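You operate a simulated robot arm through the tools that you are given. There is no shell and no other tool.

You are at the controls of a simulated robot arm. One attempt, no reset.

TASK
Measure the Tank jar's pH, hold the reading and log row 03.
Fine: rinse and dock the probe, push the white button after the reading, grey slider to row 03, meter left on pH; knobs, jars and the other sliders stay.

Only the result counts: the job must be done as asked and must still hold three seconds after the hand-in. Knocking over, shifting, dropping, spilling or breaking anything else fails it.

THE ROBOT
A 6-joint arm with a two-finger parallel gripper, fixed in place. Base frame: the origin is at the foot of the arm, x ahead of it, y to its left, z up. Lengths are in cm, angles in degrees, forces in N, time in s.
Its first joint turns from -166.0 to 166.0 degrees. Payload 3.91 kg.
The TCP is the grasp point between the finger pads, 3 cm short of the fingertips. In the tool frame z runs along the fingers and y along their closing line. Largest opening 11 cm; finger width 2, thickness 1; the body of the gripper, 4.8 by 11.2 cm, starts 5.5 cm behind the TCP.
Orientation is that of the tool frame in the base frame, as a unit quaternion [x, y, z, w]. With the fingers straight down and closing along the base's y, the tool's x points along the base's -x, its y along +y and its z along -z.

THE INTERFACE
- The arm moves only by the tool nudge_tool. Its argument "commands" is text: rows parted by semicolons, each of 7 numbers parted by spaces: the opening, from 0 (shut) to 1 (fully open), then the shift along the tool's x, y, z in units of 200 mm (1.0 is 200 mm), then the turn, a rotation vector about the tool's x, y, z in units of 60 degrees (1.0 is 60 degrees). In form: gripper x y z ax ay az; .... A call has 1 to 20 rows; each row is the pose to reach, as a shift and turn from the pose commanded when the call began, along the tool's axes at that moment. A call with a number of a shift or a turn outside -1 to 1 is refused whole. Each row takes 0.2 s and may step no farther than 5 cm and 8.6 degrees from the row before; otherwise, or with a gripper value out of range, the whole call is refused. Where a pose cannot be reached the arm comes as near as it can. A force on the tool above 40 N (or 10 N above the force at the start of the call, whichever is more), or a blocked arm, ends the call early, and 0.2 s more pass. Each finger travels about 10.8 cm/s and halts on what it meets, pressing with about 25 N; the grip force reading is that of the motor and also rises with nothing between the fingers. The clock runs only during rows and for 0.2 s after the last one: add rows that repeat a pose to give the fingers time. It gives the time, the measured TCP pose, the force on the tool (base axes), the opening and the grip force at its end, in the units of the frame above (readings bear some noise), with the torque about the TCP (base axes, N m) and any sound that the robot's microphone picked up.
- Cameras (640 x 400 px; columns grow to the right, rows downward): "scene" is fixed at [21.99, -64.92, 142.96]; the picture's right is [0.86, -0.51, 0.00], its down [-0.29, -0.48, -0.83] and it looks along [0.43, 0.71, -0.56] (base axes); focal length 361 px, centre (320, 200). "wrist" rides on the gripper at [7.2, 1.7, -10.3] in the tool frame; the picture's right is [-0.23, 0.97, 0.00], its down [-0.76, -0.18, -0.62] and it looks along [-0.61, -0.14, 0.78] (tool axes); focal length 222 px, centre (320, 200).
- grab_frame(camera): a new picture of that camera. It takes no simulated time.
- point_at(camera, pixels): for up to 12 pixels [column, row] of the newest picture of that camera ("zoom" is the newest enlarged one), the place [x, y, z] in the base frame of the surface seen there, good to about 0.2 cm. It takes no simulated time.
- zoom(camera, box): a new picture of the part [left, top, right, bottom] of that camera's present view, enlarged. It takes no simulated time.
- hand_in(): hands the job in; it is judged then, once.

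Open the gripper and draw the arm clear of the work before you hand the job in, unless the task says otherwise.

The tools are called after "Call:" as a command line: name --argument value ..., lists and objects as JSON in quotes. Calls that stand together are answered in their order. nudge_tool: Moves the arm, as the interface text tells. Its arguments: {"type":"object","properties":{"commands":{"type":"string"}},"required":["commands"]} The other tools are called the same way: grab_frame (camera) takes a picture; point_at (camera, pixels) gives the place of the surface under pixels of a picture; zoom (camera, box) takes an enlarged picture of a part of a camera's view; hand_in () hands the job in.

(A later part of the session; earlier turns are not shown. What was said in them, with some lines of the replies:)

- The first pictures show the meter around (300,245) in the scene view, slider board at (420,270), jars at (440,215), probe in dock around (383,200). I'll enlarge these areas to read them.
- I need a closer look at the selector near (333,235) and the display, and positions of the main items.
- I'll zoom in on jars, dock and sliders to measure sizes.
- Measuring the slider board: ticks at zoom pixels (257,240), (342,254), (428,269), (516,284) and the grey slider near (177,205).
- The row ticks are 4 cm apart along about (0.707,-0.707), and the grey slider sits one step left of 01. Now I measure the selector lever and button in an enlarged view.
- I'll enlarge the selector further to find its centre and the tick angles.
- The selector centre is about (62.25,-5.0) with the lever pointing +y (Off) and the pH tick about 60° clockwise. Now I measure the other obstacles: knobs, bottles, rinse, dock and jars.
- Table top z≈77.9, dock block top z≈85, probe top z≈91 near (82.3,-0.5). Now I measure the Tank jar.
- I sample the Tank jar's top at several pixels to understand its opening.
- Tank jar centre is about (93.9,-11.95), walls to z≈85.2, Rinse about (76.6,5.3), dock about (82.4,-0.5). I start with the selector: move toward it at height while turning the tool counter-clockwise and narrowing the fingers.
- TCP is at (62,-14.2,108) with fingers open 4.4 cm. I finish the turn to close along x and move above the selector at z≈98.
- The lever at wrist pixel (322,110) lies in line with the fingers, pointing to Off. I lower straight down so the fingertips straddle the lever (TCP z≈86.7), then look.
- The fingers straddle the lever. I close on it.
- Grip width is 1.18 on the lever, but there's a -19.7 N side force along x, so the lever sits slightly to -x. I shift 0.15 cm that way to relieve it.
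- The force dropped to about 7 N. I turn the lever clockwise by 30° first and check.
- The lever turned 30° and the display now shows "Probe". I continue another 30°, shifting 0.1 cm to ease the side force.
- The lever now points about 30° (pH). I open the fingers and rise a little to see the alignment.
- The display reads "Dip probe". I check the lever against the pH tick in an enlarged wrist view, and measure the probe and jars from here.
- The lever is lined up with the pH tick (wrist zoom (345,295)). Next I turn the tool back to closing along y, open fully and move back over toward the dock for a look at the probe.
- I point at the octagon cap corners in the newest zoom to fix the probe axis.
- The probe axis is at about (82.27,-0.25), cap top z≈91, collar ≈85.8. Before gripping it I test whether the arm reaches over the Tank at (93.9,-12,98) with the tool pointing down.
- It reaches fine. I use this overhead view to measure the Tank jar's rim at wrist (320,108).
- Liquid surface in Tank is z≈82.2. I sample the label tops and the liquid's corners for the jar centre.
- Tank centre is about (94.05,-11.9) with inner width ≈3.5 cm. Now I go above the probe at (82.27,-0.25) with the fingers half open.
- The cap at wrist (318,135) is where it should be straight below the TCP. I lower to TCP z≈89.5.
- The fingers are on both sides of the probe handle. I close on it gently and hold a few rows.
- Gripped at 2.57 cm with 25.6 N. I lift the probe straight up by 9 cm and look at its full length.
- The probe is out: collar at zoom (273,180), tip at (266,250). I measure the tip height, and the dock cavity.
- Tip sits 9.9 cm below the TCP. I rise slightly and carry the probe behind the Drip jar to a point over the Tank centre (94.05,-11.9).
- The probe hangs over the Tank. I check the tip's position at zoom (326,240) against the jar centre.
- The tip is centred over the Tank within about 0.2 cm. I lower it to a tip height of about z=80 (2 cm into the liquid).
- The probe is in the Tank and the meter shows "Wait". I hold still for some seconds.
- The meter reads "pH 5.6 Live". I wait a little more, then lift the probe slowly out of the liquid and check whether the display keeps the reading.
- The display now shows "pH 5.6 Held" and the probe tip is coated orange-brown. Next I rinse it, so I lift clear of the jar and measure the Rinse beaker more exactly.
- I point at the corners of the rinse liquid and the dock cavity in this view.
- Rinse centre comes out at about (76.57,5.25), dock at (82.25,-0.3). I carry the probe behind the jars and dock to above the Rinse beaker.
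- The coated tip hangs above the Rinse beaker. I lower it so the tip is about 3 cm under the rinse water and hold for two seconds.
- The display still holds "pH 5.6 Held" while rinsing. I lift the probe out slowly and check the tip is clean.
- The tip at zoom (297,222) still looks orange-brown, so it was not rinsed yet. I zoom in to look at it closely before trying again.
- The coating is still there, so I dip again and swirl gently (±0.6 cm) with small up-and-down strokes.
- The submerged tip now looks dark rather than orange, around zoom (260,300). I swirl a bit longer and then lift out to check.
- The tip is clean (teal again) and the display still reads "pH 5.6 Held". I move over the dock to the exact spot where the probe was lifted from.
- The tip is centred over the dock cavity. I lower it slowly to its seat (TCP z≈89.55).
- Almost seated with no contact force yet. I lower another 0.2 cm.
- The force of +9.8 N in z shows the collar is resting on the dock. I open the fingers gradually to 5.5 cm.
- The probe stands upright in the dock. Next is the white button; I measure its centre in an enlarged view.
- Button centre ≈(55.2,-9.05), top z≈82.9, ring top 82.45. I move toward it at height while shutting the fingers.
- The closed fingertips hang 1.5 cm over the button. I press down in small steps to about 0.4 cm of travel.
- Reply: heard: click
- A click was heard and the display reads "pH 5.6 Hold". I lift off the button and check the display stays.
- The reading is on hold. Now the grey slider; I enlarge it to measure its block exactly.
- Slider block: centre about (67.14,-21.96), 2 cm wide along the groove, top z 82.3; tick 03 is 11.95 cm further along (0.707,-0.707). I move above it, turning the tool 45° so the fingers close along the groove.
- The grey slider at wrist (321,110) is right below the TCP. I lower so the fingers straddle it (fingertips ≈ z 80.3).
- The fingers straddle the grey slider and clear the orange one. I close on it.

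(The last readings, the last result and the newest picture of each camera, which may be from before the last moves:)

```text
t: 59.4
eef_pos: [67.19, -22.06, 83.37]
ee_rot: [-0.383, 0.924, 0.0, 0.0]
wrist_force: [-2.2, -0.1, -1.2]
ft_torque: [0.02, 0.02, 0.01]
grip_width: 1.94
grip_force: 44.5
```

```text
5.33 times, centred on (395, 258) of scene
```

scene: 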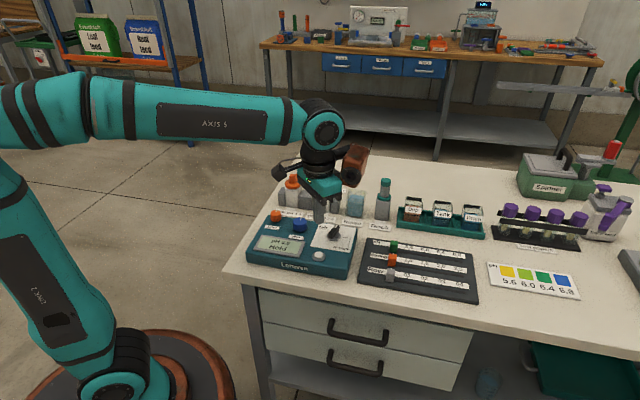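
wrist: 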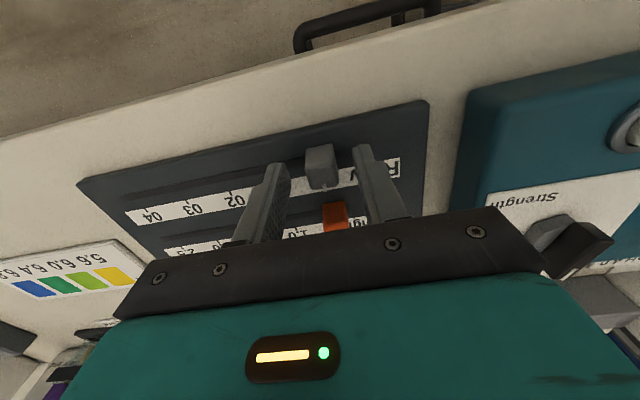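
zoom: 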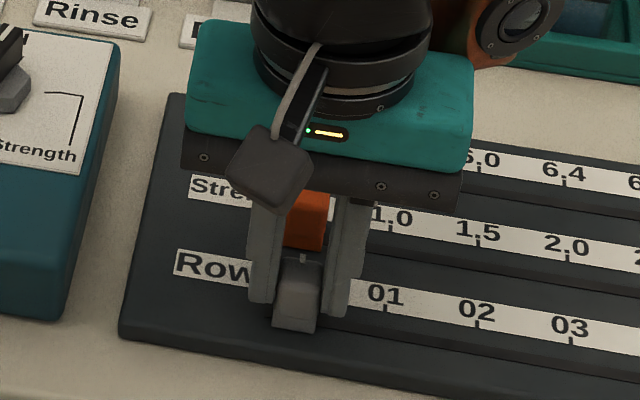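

Gripped at 1.94 cm with low side force. I slide it along the groove by 10 cm first in small rows and check.

Call:
nudge_tool --commands "0.1 0 -0.03 0 0 0 0; 0.1 0 -0.08 0 0 0 0; 0.1 0 -0.14 0 0 0 0; 0.1 0 -0.2 0 0 0 0; 0.1 0 -0.26 0 0 0 0; 0.1 0 -0.32 0 0 0 0; 0.1 0 -0.38 0 0 0 0; 0.1 0 -0.44 0 0 0 0; 0.1 0 -0.5 0 0 0 0; 0.1 0 -0.5 0 0 0 0"

Call:
zoom --camera "scene" --box '[385, 220, 485, 305]'

```text
t: 61.6
eef_pos: [74.22, -29.11, 83.51]
ee_rot: [-0.382, 0.924, 0.0, 0.001]
wrist_force: [-5.7, -5.8, 7.3]
ft_torque: [-0.22, 0.26, 0.02]
grip_width: 1.92
grip_force: 45.1
```

```text
4.71 times, centred on (435, 262) of scene
```

zoom: 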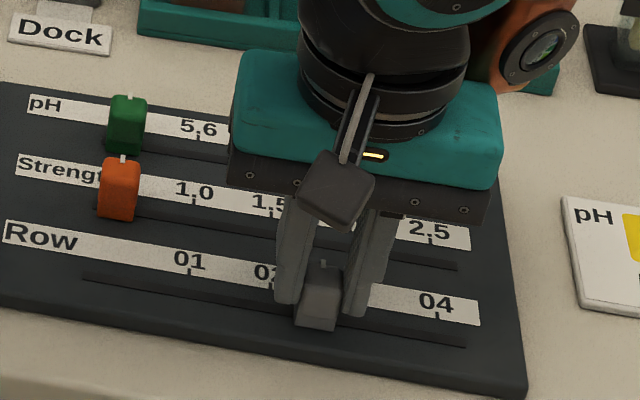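

The slider follows to between 02 and 03. I move the remaining 1.95 cm.

Call:
nudge_tool --commands "0.1 0 -0.03 0 0 0 0; 0.1 0 -0.06 0 0 0 0; 0.1 0 -0.085 0 0 0 0; 0.1 0 -0.0975 0 0 0 0; 0.1 0 -0.0975 0 0 0 0; 0.1 0 -0.0975 0 0 0 0"

Call:
zoom --camera "scene" --box '[385, 220, 485, 305]'

```text
t: 63.0
eef_pos: [75.53, -30.48, 83.47]
ee_rot: [-0.383, 0.924, -0.001, 0.0]
wrist_force: [-3.6, -4.8, 11.8]
ft_torque: [-0.08, 0.11, -0.01]
grip_width: 1.93
grip_force: 44.9
```

```text
4.71 times, centred on (435, 262) of scene
```

zoom: 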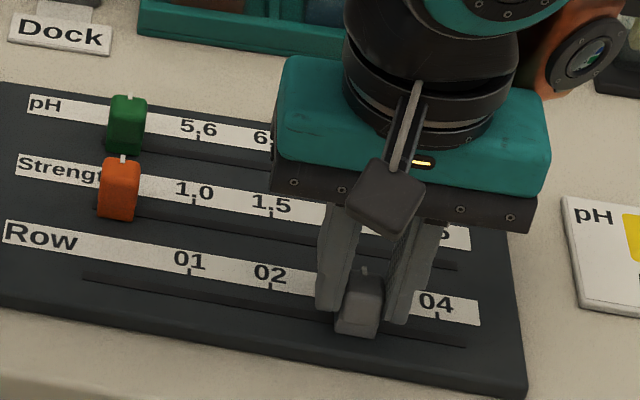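

The slider is at about row 03. I open the fingers and rise to check the alignment.

Call:
nudge_tool --commands "0.2 0 0 0 0 0 0; 0.35 0 0 0 0 0 0; 0.35 0 0 0 0 0 0; 0.35 0 0 -0.1 0 0 0; 0.35 0 0 -0.25 0 0 0; 0.35 0 0 -0.45 0 0 0; 0.35 0 0 -0.65 0 0 0; 0.35 0.2 0 -0.75 0 0 0; 0.35 0.2 0 -0.75 0 0 0"

Call:
zoom --camera "scene" --box '[355, 232, 485, 308]'

Call:
zoom --camera "scene" --box '[420, 265, 460, 300]'

Call:
point_at --camera "zoom" --pixels '[[320, 200]]'

```text
t: 65.0
eef_pos: [72.6, -33.12, 98.26]
ee_rot: [-0.383, 0.924, 0.0, 0.0]
wrist_force: [-1.5, -0.1, 0.8]
ft_torque: [-0.01, 0.0, 0.01]
grip_width: 3.86
grip_force: 0.0
```

```text
4.92 times, centred on (420, 270) of scene
```

zoom: 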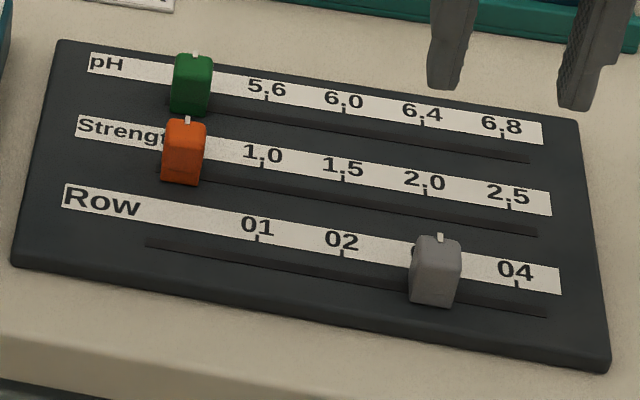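

```text
11.43 times, centred on (440, 282) of scene
```

zoom: 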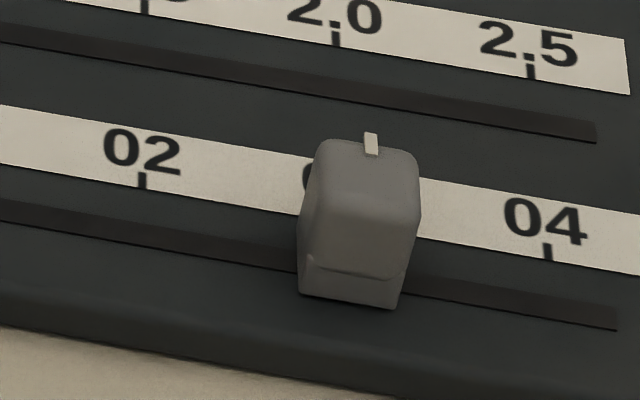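

```text
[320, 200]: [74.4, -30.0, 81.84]
```

I measure the slider's white mark at zoom (371,143) against the 02 and 04 ticks.

Call:
point_at --camera "zoom" --pixels '[[371, 137], [371, 145], [372, 152], [143, 175], [143, 183], [548, 246], [548, 255], [320, 160], [415, 170], [310, 220], [410, 235], [305, 285]]'

```text
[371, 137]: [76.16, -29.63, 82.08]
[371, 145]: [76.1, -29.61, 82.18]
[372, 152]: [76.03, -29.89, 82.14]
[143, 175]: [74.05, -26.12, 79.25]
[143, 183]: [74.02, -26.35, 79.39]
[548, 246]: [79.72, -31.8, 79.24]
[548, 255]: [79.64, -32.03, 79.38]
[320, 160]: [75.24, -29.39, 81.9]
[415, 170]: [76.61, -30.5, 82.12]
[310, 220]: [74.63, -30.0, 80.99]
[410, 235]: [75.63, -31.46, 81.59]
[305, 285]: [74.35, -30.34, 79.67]
```

Slider mark is at u≈74.83 versus 74.9 for row 03, within measuring error. I check from the wrist camera as well.

Call:
grab_frame --camera "wrist"

Call:
grab_frame --camera "scene"

```text
taken
```

wrist: 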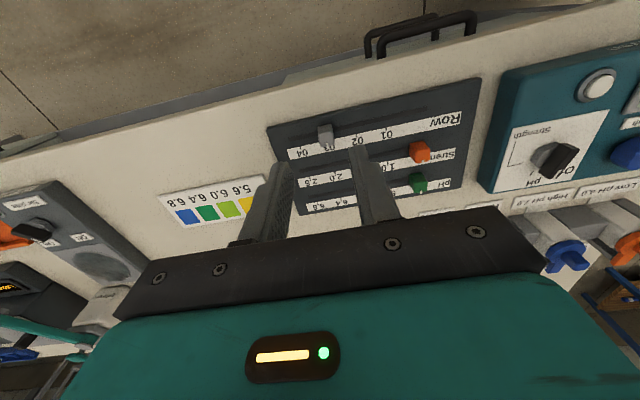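

```text
taken
```

scene: 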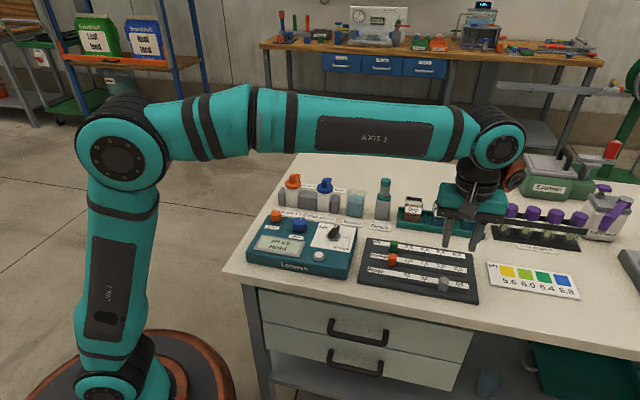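

Call:
zoom --camera "wrist" --box '[290, 115, 370, 165]'

Call:
point_at --camera "zoom" --pixels '[[320, 200]]'

```text
8.00 times, centred on (330, 140) of wrist
```

zoom: 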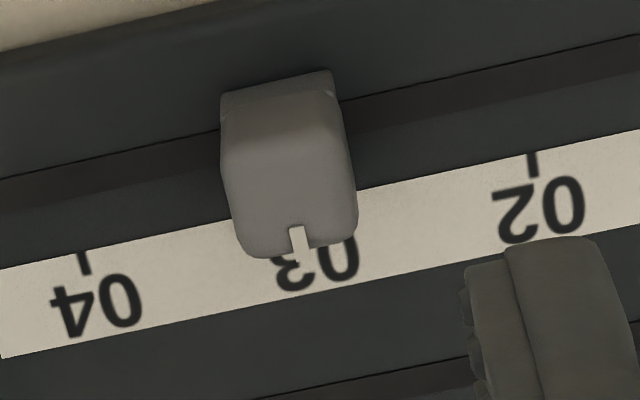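

```text
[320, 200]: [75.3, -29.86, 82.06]
```

I point at the mark and the two neighbouring ticks in this view for a second estimate.

Call:
point_at --camera "zoom" --pixels '[[296, 235], [300, 245], [298, 228], [84, 258], [84, 266], [84, 272], [531, 158], [531, 166], [531, 172], [230, 180], [350, 180], [240, 235]]'

```text
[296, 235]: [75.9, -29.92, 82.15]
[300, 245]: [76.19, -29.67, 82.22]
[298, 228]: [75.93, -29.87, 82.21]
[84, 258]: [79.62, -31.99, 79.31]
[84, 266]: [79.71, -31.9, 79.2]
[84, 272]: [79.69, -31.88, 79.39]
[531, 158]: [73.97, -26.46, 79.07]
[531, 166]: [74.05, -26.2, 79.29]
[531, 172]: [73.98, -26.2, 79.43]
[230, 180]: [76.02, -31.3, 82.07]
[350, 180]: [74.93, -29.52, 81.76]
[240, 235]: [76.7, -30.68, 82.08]
```

The second view agrees: the mark is within 0.1 cm of row 03. Now I open the gripper and draw the arm up and back, clear of the work.

Call:
nudge_tool --commands "0.5 0 0 -0.2 0 0 0; 0.7 0.1 0 -0.4 0 0 0; 0.9 0.2 0 -0.6 0 0 0; 1 0.3 0 -0.75 0 0 0; 1 0.4 0.1 -0.8 0 0 0; 1 0.4 0.1 -0.8 0 0 0; 1 0.4 0.1 -0.8 0 0 0"

Call:
grab_frame --camera "scene"

Call:
zoom --camera "scene" --box '[240, 165, 370, 285]'

Call:
zoom --camera "scene" --box '[340, 165, 500, 310]'

```text
t: 66.6
eef_pos: [65.79, -37.38, 114.34]
ee_rot: [-0.382, 0.924, 0.001, 0.0]
wrist_force: [-0.5, -0.4, 0.1]
ft_torque: [0.0, 0.03, -0.01]
grip_width: 11.0
grip_force: 0.0
```

```text
taken
```

scene: 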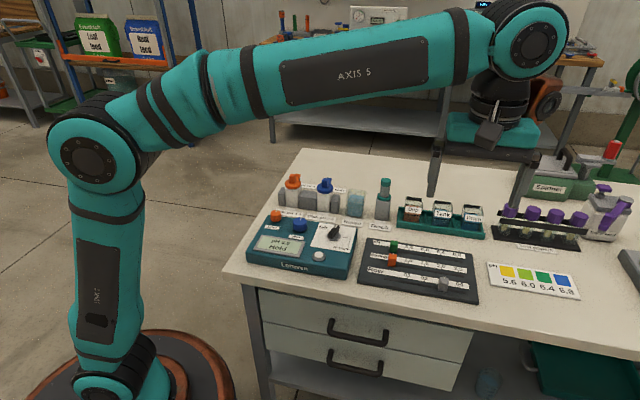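

```text
3.33 times, centred on (305, 225) of scene
```

zoom: 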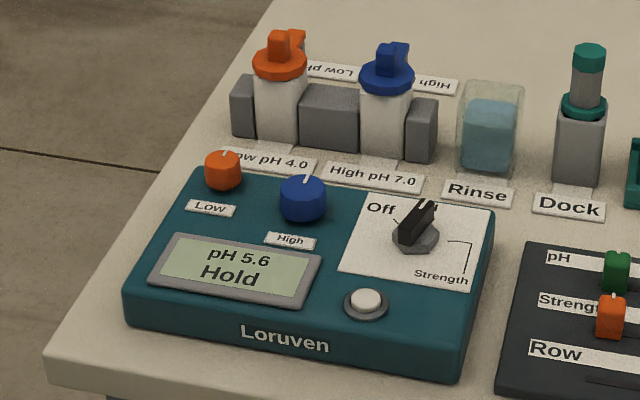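

```text
2.76 times, centred on (420, 238) of scene
```

zoom: 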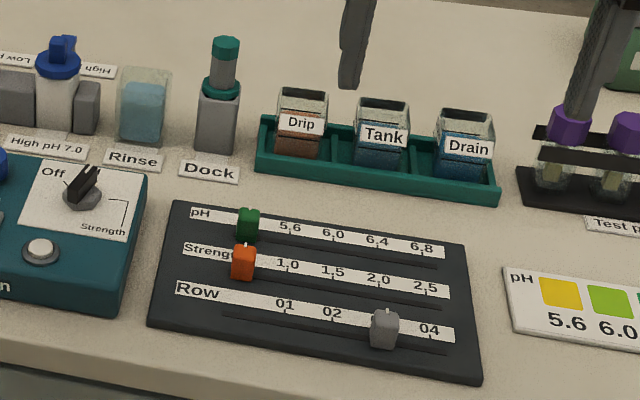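

The final state matches the task:
- The meter shows "pH 5.6 Hold" with the selector on pH.
- The rinsed probe stands in its dock.
- The grey slider is at row 03, and the other sliders, knobs and jars are unchanged.
- The gripper is open and the arm is clear.

I hand the job in.

Call:
hand_in

```text
The job is handed in.
```

The Tank jar's pH is measured at 5.6 and held on the meter, row 03 is logged, and the job is handed in. I don't have the judging result.

- **Reading:** I set the selector to pH and dipped the probe in the Tank. Once the reading settled I pushed the white button. It clicked, and the display has shown "pH 5.6 Hold" since.
- **Probe:** The first rinse left a coating on the tip, so I rinsed again with a gentle swirl until it was clean. The probe now stands upright in its dock.
- **Row 03:** The grey slider's mark is about 0.1 cm short of the 03 tick, which is within measuring error.
- **Everything else:** The Low and High knobs, the jars and the other two sliders look unchanged, and the meter is left on pH. The gripper is open and the arm is clear of the work.
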